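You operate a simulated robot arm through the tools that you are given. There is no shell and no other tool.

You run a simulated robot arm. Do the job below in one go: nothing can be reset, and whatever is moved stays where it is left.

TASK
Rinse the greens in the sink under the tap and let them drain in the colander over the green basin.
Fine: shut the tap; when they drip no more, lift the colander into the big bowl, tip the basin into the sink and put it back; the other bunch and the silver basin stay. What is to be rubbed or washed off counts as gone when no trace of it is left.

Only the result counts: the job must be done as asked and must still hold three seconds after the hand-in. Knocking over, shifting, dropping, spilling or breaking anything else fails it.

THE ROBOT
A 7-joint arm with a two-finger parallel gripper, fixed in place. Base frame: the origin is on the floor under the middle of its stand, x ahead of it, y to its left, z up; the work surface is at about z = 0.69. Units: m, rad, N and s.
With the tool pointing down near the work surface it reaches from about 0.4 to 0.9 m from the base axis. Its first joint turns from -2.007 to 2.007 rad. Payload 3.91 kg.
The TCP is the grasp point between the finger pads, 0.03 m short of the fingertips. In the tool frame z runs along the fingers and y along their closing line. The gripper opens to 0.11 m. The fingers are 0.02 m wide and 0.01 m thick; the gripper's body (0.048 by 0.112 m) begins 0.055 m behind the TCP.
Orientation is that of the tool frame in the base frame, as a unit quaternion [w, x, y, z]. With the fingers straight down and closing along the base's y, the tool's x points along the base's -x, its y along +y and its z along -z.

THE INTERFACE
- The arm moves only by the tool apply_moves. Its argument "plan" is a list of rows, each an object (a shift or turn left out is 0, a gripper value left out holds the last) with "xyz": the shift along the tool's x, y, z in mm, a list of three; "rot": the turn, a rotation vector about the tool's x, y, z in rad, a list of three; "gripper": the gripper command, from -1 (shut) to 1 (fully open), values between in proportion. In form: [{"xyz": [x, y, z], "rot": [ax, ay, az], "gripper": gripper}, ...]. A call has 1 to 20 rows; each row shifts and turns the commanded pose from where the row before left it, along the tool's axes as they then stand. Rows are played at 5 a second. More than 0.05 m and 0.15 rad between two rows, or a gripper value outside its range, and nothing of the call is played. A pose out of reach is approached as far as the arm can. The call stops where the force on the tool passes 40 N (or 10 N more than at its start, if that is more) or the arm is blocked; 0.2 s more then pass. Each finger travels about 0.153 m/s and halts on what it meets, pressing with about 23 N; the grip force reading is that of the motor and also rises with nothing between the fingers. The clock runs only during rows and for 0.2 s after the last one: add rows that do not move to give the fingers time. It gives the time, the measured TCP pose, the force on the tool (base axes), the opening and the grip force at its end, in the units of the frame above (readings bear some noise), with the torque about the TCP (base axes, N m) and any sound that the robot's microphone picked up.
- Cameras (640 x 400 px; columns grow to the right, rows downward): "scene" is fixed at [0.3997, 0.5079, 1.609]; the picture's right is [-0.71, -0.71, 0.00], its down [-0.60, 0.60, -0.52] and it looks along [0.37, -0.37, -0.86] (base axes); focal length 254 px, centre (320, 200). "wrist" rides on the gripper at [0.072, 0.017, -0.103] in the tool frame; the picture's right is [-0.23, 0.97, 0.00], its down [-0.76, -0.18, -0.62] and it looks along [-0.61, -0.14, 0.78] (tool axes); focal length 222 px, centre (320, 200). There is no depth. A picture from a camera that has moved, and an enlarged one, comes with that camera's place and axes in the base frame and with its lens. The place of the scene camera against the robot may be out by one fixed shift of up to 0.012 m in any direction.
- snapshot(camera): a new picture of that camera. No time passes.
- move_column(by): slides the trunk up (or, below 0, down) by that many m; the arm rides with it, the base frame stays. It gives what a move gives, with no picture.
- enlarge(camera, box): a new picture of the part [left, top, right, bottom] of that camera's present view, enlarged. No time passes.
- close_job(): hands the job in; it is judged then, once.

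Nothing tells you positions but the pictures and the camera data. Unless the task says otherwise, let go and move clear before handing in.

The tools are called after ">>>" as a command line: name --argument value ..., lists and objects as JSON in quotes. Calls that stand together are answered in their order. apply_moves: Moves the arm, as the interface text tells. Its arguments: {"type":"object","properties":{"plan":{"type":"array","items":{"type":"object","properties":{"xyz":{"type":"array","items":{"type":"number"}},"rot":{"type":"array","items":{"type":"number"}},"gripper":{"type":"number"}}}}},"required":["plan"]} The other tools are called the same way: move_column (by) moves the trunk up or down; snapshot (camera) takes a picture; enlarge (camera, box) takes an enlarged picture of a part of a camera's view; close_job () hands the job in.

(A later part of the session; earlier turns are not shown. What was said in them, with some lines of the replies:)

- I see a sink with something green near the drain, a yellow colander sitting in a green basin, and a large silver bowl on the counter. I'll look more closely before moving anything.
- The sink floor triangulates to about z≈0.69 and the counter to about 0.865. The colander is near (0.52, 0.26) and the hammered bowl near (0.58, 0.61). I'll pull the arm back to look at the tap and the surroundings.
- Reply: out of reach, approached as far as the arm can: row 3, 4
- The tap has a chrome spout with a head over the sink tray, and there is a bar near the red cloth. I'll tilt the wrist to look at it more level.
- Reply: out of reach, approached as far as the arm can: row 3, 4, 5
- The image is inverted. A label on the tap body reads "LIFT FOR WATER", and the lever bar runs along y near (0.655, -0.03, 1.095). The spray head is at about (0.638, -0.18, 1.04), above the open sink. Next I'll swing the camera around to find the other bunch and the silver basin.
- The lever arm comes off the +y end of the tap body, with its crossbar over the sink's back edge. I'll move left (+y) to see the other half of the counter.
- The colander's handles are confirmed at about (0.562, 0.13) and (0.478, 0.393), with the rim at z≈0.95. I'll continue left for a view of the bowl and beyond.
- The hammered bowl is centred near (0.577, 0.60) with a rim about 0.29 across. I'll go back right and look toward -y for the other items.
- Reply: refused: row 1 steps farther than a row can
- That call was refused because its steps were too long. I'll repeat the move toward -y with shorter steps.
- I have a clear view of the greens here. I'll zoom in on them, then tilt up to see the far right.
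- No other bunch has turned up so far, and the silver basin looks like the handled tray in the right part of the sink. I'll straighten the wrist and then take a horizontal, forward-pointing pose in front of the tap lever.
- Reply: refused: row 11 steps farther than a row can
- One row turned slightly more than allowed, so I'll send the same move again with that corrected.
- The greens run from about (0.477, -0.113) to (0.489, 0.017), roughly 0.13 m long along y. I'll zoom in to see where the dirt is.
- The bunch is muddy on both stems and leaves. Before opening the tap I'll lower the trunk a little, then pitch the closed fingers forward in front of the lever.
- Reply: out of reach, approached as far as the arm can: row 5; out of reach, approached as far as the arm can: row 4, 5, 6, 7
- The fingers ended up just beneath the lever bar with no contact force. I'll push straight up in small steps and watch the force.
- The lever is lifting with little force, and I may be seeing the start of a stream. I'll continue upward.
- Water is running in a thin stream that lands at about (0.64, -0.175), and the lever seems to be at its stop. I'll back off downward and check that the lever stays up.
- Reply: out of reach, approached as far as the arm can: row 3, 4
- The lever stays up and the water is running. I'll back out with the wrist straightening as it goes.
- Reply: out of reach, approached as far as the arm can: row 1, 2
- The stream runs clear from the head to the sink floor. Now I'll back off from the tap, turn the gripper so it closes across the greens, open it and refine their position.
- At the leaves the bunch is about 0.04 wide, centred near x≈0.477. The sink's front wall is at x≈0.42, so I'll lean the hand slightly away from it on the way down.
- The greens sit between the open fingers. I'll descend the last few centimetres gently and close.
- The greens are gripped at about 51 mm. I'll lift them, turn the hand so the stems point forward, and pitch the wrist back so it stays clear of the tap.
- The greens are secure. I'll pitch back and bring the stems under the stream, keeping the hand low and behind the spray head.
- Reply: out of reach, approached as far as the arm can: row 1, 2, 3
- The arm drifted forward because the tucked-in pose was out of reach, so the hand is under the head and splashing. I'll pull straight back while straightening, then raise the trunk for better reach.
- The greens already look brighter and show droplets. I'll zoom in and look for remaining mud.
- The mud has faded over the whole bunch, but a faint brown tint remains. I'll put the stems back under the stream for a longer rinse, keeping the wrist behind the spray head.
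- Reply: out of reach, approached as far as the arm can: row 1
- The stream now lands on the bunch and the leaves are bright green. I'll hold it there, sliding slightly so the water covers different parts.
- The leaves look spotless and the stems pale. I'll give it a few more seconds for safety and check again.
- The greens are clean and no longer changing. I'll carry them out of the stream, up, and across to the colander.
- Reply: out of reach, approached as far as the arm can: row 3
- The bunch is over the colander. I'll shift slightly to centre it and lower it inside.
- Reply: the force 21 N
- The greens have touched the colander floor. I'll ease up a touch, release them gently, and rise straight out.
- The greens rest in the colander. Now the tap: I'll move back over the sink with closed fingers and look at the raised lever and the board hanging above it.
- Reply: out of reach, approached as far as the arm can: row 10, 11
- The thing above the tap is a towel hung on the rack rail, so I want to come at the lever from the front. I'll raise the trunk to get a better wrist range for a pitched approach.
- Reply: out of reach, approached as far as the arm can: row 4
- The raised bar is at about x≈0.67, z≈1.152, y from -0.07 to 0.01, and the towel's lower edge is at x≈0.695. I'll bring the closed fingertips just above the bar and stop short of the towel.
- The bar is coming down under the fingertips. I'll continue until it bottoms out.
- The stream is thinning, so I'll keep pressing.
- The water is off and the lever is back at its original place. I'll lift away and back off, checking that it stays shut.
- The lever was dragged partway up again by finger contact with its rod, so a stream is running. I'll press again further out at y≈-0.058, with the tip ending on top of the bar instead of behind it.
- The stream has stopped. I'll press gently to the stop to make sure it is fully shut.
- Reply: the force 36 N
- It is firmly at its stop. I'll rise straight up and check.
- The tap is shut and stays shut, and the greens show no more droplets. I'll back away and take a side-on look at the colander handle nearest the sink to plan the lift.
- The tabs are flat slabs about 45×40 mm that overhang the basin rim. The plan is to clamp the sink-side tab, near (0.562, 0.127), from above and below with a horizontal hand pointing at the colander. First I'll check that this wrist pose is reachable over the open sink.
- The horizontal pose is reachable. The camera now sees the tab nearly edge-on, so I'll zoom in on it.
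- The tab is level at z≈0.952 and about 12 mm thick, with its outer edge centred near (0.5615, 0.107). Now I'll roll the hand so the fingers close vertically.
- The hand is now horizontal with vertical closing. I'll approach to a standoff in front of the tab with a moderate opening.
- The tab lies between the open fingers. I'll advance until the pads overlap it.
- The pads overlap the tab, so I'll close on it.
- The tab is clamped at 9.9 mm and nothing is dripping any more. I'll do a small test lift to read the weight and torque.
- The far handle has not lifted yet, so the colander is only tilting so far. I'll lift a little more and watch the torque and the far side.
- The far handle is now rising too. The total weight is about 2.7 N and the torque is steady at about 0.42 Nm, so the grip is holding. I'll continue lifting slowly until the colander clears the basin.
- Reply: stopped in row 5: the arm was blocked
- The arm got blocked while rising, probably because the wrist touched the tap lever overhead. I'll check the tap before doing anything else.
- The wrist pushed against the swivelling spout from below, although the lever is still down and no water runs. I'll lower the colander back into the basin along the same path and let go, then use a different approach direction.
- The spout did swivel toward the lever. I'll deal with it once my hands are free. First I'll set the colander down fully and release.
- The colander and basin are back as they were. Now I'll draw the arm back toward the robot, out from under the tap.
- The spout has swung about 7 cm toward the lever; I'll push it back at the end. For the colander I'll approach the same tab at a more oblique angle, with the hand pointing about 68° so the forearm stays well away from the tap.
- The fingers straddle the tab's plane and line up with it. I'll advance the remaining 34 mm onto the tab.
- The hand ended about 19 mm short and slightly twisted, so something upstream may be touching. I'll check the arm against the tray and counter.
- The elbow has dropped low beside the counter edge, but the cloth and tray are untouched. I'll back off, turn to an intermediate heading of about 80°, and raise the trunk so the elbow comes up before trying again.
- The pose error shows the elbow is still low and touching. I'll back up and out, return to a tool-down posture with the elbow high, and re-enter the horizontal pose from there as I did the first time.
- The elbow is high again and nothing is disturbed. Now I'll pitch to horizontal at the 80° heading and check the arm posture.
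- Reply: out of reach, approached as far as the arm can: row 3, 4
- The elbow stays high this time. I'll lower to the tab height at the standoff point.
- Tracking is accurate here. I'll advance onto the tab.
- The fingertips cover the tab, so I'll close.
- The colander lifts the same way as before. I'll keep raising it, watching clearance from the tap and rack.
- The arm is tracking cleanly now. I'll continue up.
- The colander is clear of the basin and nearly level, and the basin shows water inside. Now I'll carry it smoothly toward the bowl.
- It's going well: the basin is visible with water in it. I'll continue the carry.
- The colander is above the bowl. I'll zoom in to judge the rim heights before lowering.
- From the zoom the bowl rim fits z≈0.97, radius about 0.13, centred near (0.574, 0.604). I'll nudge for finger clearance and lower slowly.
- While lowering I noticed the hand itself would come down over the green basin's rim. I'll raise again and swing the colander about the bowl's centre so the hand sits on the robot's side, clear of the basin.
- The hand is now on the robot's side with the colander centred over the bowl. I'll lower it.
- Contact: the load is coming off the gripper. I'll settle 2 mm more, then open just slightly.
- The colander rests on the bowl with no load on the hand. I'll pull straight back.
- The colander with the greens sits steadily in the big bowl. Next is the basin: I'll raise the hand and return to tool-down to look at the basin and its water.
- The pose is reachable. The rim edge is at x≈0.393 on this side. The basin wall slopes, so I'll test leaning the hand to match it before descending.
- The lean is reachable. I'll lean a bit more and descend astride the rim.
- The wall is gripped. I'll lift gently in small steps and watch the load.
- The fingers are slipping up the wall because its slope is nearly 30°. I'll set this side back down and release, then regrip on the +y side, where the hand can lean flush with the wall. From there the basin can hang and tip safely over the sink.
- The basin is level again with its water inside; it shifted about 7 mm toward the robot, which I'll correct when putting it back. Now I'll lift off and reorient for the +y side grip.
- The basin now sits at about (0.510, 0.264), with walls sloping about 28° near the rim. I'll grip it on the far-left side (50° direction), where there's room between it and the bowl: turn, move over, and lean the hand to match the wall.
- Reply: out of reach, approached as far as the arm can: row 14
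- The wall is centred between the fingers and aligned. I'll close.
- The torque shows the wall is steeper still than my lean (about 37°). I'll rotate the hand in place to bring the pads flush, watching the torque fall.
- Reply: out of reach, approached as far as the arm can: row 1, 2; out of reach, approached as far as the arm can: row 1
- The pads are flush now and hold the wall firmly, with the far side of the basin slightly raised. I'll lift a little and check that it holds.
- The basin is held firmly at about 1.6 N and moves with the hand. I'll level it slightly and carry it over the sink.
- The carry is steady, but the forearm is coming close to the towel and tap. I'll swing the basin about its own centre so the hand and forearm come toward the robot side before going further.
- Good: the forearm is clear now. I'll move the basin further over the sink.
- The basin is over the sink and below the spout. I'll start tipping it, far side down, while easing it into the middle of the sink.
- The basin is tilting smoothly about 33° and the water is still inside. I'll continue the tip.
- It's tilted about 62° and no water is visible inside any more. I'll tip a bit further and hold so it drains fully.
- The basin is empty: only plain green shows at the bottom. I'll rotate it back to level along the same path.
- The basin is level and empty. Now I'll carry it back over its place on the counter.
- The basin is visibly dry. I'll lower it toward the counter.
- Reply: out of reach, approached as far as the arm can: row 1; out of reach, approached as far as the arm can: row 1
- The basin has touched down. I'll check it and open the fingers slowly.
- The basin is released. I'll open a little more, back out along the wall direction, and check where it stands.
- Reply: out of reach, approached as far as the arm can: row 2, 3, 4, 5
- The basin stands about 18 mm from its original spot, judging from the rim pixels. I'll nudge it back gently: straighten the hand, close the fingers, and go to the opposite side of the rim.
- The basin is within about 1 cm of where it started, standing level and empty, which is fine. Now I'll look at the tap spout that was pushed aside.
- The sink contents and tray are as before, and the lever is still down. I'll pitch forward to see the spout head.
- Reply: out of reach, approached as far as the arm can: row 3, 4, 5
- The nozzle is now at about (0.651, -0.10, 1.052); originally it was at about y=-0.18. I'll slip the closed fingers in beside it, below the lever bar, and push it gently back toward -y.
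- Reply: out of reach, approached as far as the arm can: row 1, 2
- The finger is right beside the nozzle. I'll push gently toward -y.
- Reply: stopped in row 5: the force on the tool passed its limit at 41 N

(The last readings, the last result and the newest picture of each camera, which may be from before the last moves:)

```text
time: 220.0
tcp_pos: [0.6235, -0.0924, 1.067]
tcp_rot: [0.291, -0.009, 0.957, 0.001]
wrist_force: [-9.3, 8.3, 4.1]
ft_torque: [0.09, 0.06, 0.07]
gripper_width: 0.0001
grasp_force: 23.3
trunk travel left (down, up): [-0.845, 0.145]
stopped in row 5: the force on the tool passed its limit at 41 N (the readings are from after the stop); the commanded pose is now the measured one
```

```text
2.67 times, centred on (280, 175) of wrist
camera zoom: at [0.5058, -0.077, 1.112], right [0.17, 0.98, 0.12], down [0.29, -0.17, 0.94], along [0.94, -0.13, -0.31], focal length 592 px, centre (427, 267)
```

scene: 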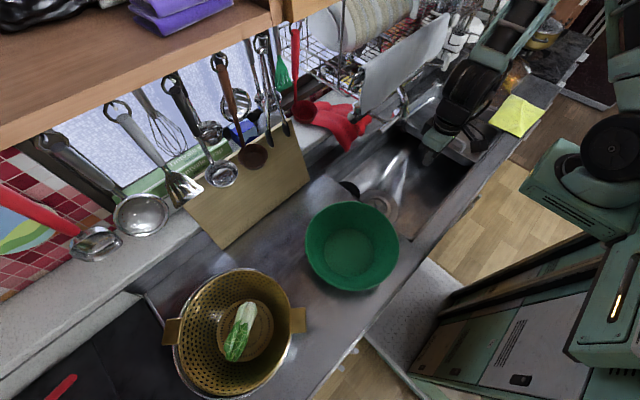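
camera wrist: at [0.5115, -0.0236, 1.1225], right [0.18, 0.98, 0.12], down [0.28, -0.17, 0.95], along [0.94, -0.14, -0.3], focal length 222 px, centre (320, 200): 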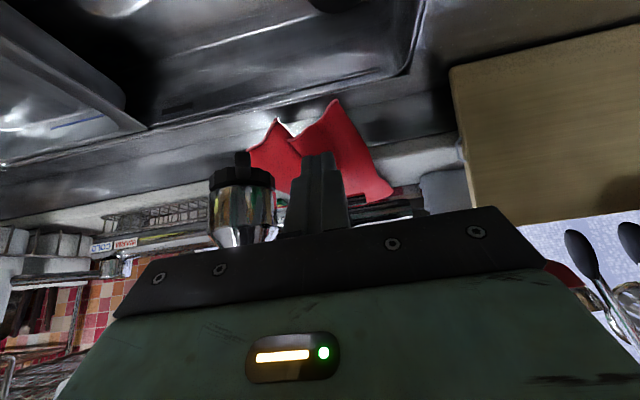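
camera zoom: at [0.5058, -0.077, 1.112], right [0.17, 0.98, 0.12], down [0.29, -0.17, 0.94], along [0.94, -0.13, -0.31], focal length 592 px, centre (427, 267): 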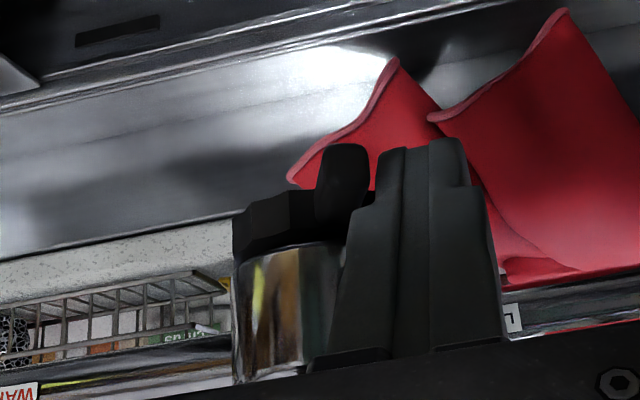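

The spout is swinging back but stiffly, and my finger is slipping round its front. I'll back off a few millimetres, reach a little further in, and push more slowly.

>>> apply_moves --plan '[{"xyz": [0, 6, 0]}, {"xyz": [-9, 0, 6]}, {"xyz": [-9, 0, 6]}, {}]'

>>> enlarge --camera "wrist" --box '[160, 100, 400, 250]'

>>> enlarge --camera "scene" --box '[340, 60, 500, 160]'

```text
time: 221.0
tcp_pos: [0.6497, -0.088, 1.0681]
tcp_rot: [0.294, -0.007, 0.956, -0.002]
wrist_force: [-0.1, 0.3, -0.3]
ft_torque: [-0.03, -0.01, 0.03]
gripper_width: 0.0001
grasp_force: 23.3
trunk travel left (down, up): [-0.845, 0.145]
```

```text
2.67 times, centred on (280, 175) of wrist
camera zoom: at [0.5307, -0.0721, 1.1122], right [0.18, 0.98, 0.12], down [0.28, -0.17, 0.94], along [0.94, -0.13, -0.31], focal length 592 px, centre (427, 267)
```

zoom: 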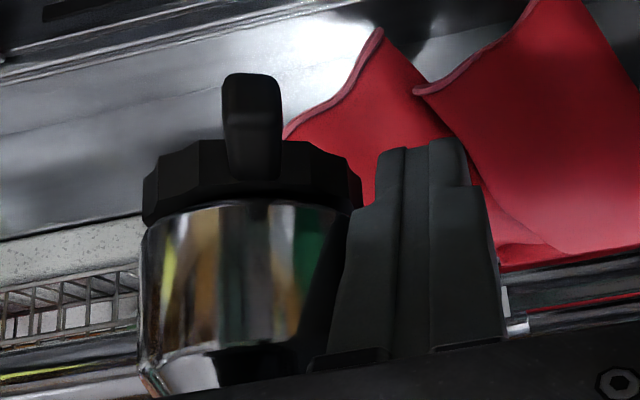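

```text
4.00 times, centred on (420, 110) of scene
camera zoom: at [0.3997, 0.5079, 1.609], right [-0.71, -0.71, 0.0], down [-0.6, 0.6, -0.52], along [0.37, -0.37, -0.86], focal length 1018 px, centre (-80, 560)
```

zoom: 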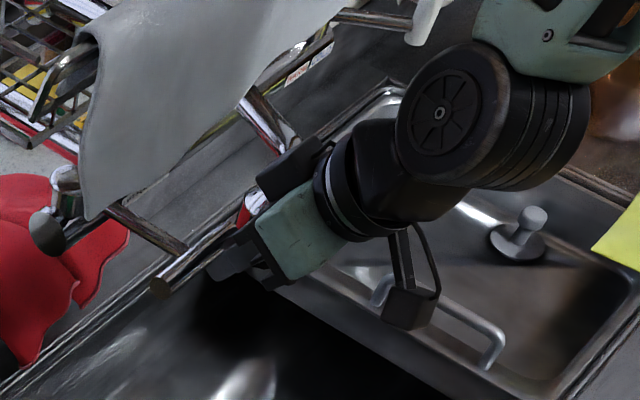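

>>> apply_moves --plan '[{"xyz": [0, -5, 0]}, {"xyz": [0, -5, 0]}, {"xyz": [0, -5, 0]}, {"xyz": [0, -5, 0]}, {"xyz": [0, -5, 0]}, {"xyz": [0, -5, 0]}, {}]'

>>> enlarge --camera "wrist" --box '[160, 100, 400, 250]'

>>> enlarge --camera "scene" --box '[340, 60, 500, 160]'

```text
time: 222.3
tcp_pos: [0.641, -0.111, 1.0653]
tcp_rot: [0.286, -0.01, 0.958, 0.002]
wrist_force: [-16.7, 5.5, 9.2]
ft_torque: [-0.34, -0.79, -0.51]
gripper_width: 0.0
grasp_force: 23.1
trunk travel left (down, up): [-0.845, 0.145]
stopped in row 6: the force on the tool passed its limit at 43 N (the readings are from after the stop); the commanded pose is now the measured one
```

```text
2.67 times, centred on (280, 175) of wrist
camera zoom: at [0.5238, -0.0951, 1.112], right [0.17, 0.98, 0.12], down [0.3, -0.17, 0.94], along [0.94, -0.12, -0.32], focal length 592 px, centre (427, 267)
```

zoom: 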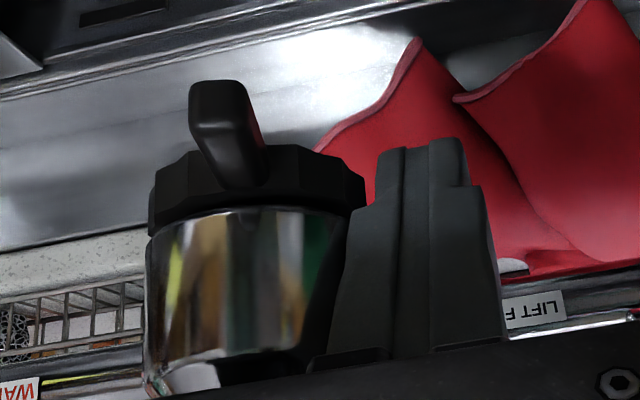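

```text
4.00 times, centred on (420, 110) of scene
camera zoom: at [0.3997, 0.5079, 1.609], right [-0.71, -0.71, 0.0], down [-0.6, 0.6, -0.52], along [0.37, -0.37, -0.86], focal length 1018 px, centre (-80, 560)
```

zoom: 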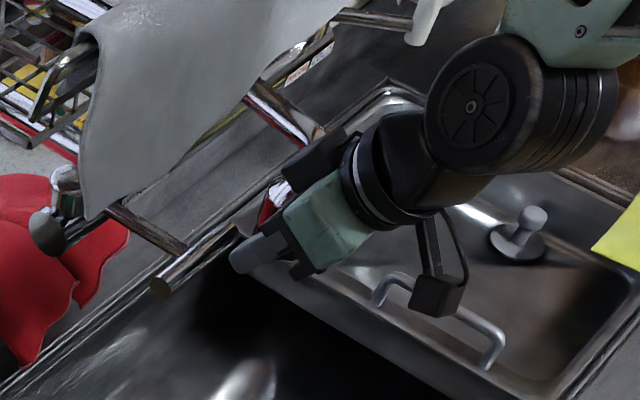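

It's more than halfway back. The wrist housing is touching the pipe, so I'll ease back slightly in x and follow the arc.

>>> apply_moves --plan '[{"xyz": [6.6, 2, -4.5]}, {"xyz": [1, -5, -0.7]}, {"xyz": [1, -5, -0.7]}, {"xyz": [1, -5, -0.7]}, {"xyz": [1, -5, -0.7]}, {}]'

>>> enlarge --camera "wrist" --box '[160, 100, 400, 250]'

>>> enlarge --camera "scene" --box '[340, 60, 500, 160]'

```text
time: 223.7
tcp_pos: [0.6309, -0.129, 1.065]
tcp_rot: [0.288, -0.009, 0.957, 0.001]
wrist_force: [-1.3, 1.2, 0.2]
ft_torque: [-0.01, 0.01, -0.03]
gripper_width: 0.0
grasp_force: 22.4
trunk travel left (down, up): [-0.845, 0.145]
```

```text
2.67 times, centred on (280, 175) of wrist
camera zoom: at [0.5133, -0.1132, 1.1116], right [0.17, 0.98, 0.12], down [0.29, -0.17, 0.94], along [0.94, -0.12, -0.32], focal length 592 px, centre (427, 267)
```

zoom: 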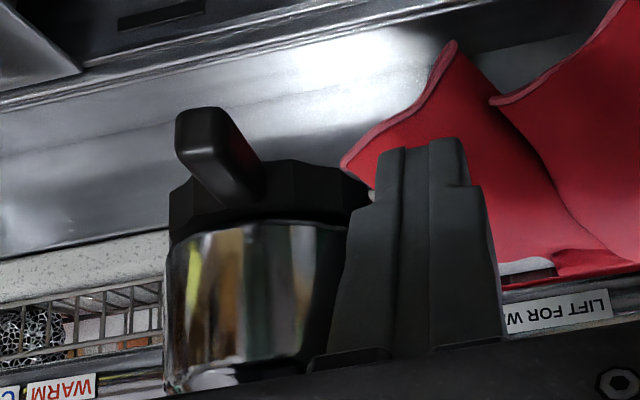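

```text
4.00 times, centred on (420, 110) of scene
camera zoom: at [0.3997, 0.5079, 1.609], right [-0.71, -0.71, 0.0], down [-0.6, 0.6, -0.52], along [0.37, -0.37, -0.86], focal length 1018 px, centre (-80, 560)
```

zoom: 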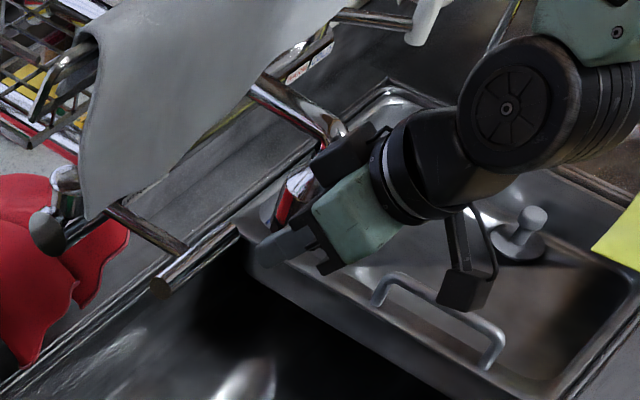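

>>> apply_moves --plan '[{"xyz": [1, -5, -0.7]}, {"xyz": [1, -5, -0.7]}, {"xyz": [1, -5, -0.7]}, {}]'

>>> enlarge --camera "scene" --box '[340, 60, 500, 160]'

>>> enlarge --camera "wrist" --box '[160, 100, 400, 250]'

```text
time: 224.7
tcp_pos: [0.6289, -0.1437, 1.0676]
tcp_rot: [0.288, -0.011, 0.958, 0.002]
wrist_force: [-2.6, 1.4, 0.0]
ft_torque: [0.01, -0.01, -0.03]
gripper_width: 0.0
grasp_force: 22.5
trunk travel left (down, up): [-0.845, 0.145]
```

```text
4.00 times, centred on (420, 110) of scene
camera zoom: at [0.3997, 0.5079, 1.609], right [-0.71, -0.71, 0.0], down [-0.6, 0.6, -0.52], along [0.37, -0.37, -0.86], focal length 1018 px, centre (-80, 560)
```

zoom: 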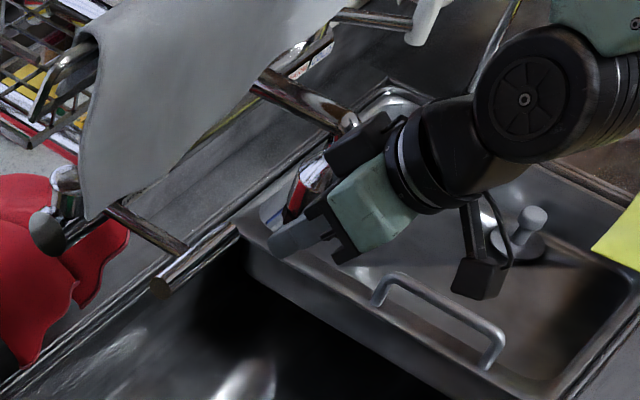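

```text
2.67 times, centred on (280, 175) of wrist
camera zoom: at [0.5118, -0.1285, 1.1126], right [0.17, 0.98, 0.12], down [0.29, -0.17, 0.94], along [0.94, -0.12, -0.32], focal length 592 px, centre (427, 267)
```

zoom: 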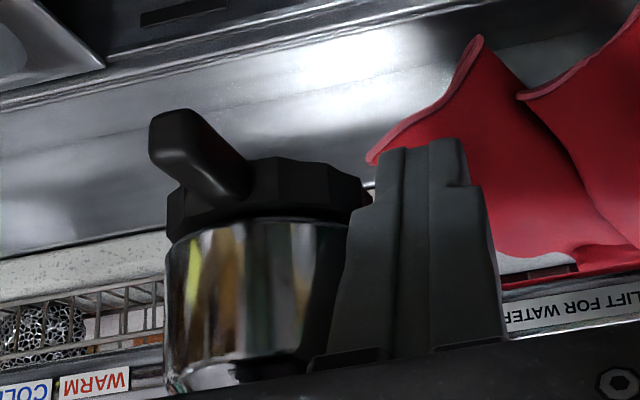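

The spout is back at its original orientation. I'll release sideways, withdraw straight back, and check the tap.

>>> apply_moves --plan '[{"xyz": [3, 5, -2]}, {"xyz": [25, 0, -17]}, {"xyz": [30, 0, -18], "rot": [0, 0.15, 0]}, {"xyz": [35, 0, -13], "rot": [0, 0.15, 0]}, {"rot": [0, 0.15, 0]}, {"rot": [0, 0.15, 0]}, {}]'

>>> enlarge --camera "scene" --box '[340, 60, 500, 160]'

>>> snapshot --camera "wrist"

```text
time: 226.3
tcp_pos: [0.5567, -0.1451, 1.0588]
tcp_rot: [-0.007, -0.009, 1.0, -0.001]
wrist_force: [0.4, 0.3, -0.2]
ft_torque: [-0.02, 0.01, -0.02]
gripper_width: 0.0
grasp_force: 23.1
out of reach, approached as far as the arm can: row 2, 3, 4
trunk travel left (down, up): [-0.845, 0.145]
```

```text
4.00 times, centred on (420, 110) of scene
camera zoom: at [0.3997, 0.5079, 1.609], right [-0.71, -0.71, 0.0], down [-0.6, 0.6, -0.52], along [0.37, -0.37, -0.86], focal length 1018 px, centre (-80, 560)
```

zoom: 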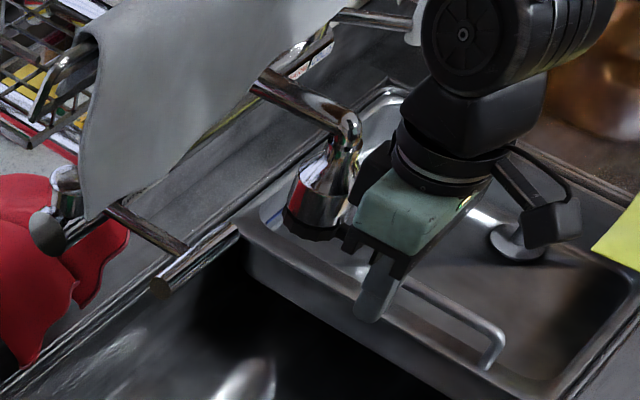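

```text
taken
camera wrist: at [0.4878, -0.1276, 1.1635], right [0.21, 0.98, -0.01], down [0.77, -0.16, 0.61], along [0.6, -0.13, -0.79], focal length 222 px, centre (320, 200)
```

wrist: 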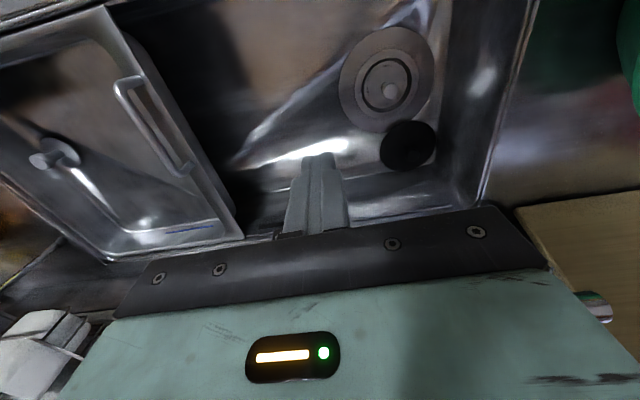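

The tap matches the original picture: spout in place, lever down, no water. I'll withdraw fully to a clear spot and make a final check of everything.

>>> apply_moves --plan '[{"xyz": [35, 0, 0]}, {"xyz": [35, 0, 0]}, {"xyz": [0, 30, -35]}, {"xyz": [0, 30, -35]}, {"xyz": [0, 0, -30]}, {}, {}]'

>>> snapshot --camera "scene"

>>> enlarge --camera "scene" --box '[140, 220, 428, 400]'

>>> enlarge --camera "scene" --box '[320, 60, 560, 210]'

>>> enlarge --camera "scene" --box '[200, 290, 280, 370]'

>>> snapshot --camera "wrist"

```text
time: 227.9
tcp_pos: [0.4951, -0.0881, 1.1587]
tcp_rot: [-0.007, -0.01, 1.0, -0.001]
wrist_force: [-0.1, 0.7, 0.2]
ft_torque: [0.01, 0.02, 0.0]
gripper_width: 0.0
grasp_force: 23.2
out of reach, approached as far as the arm can: row 2
trunk travel left (down, up): [-0.845, 0.145]
```

```text
taken
```

scene: 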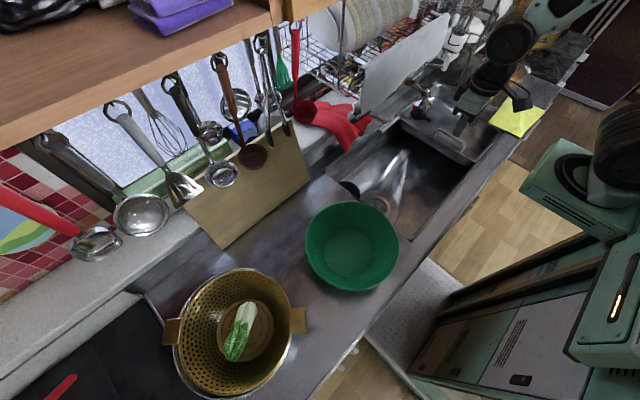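

```text
2.22 times, centred on (284, 310) of scene
camera zoom: at [0.3997, 0.5079, 1.609], right [-0.71, -0.71, 0.0], down [-0.6, 0.6, -0.52], along [0.37, -0.37, -0.86], focal length 566 px, centre (400, -44)
```

zoom: 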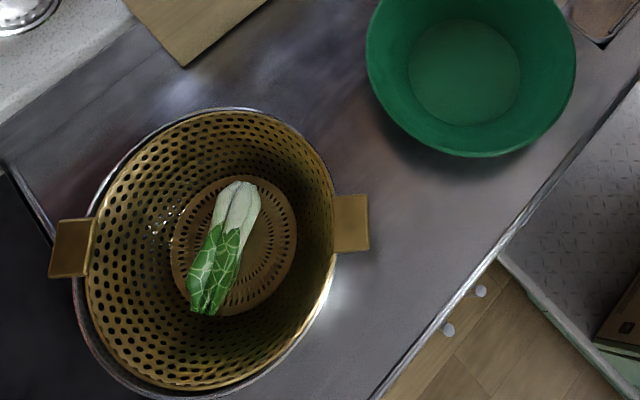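

```text
2.67 times, centred on (440, 135) of scene
camera zoom: at [0.3997, 0.5079, 1.609], right [-0.71, -0.71, 0.0], down [-0.6, 0.6, -0.52], along [0.37, -0.37, -0.86], focal length 679 px, centre (0, 373)
```

zoom: 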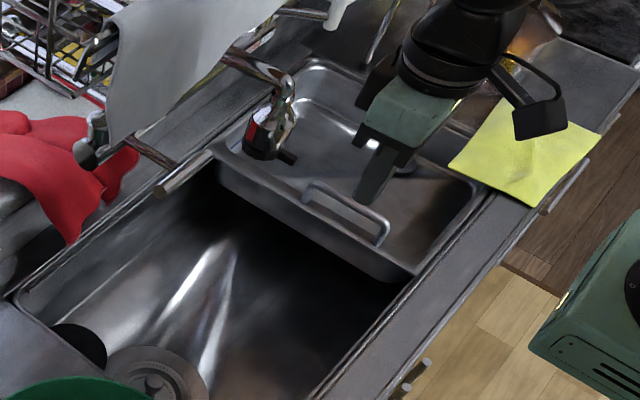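

```text
5.00 times, centred on (240, 330) of scene
camera zoom: at [0.3997, 0.5079, 1.609], right [-0.71, -0.71, 0.0], down [-0.6, 0.6, -0.52], along [0.37, -0.37, -0.86], focal length 1272 px, centre (720, -450)
```

zoom: 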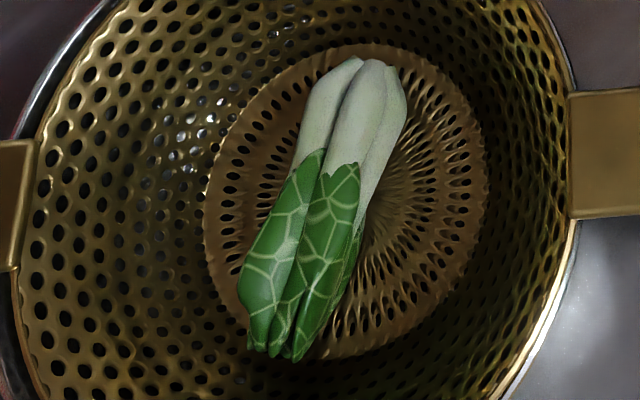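

```text
taken
camera wrist: at [0.4236, -0.0717, 1.2634], right [0.21, 0.98, -0.01], down [0.77, -0.16, 0.61], along [0.6, -0.13, -0.79], focal length 222 px, centre (320, 200)
```

wrist: 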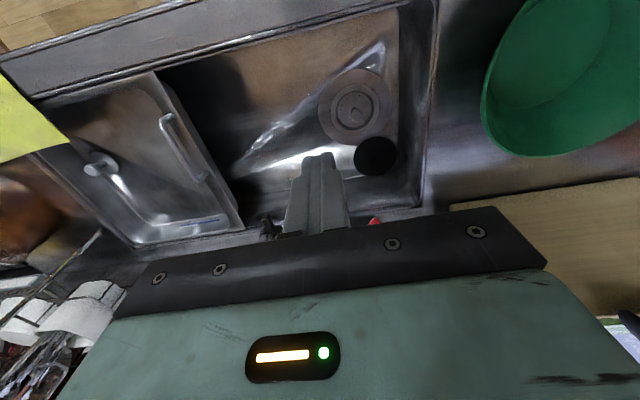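

Everything checks out:
- The greens are clean and no longer dripping, in the colander in the big bowl.
- The tap is shut and the spout is back where it was.
- The basin is emptied and stands back in its place, within about 1 cm.
- The tray (the silver basin), the drain plug and the cloths look unmoved.
- I never saw the other bunch in any view, so I have not touched it.

The hand is empty and clear, so I'm handing in.

>>> close_job

```text
The job is handed in.
```

The job is handed in, and as far as the cameras show, everything you asked for is done.

- **Greens:** they are rinsed clean on every side I could see. They drained in the colander over the green basin until no droplets showed, and the colander with the greens now sits in the big bowl.
- **Tap:** it is shut, with the lever down and no water running. While I moved the colander, the arm pushed the spout aside, so I turned it back; it now matches the first picture.
- **Green basin:** I tipped its water into the sink, and it looks dry inside. It stands about 1 cm from where it started.
- **Silver basin:** I took this to be the handled tray in the right part of the sink. It looks unmoved.
- **Other bunch:** I never saw it in any view, so I can't confirm where it is. I didn't knowingly touch it.

I saw no spills on the counter.
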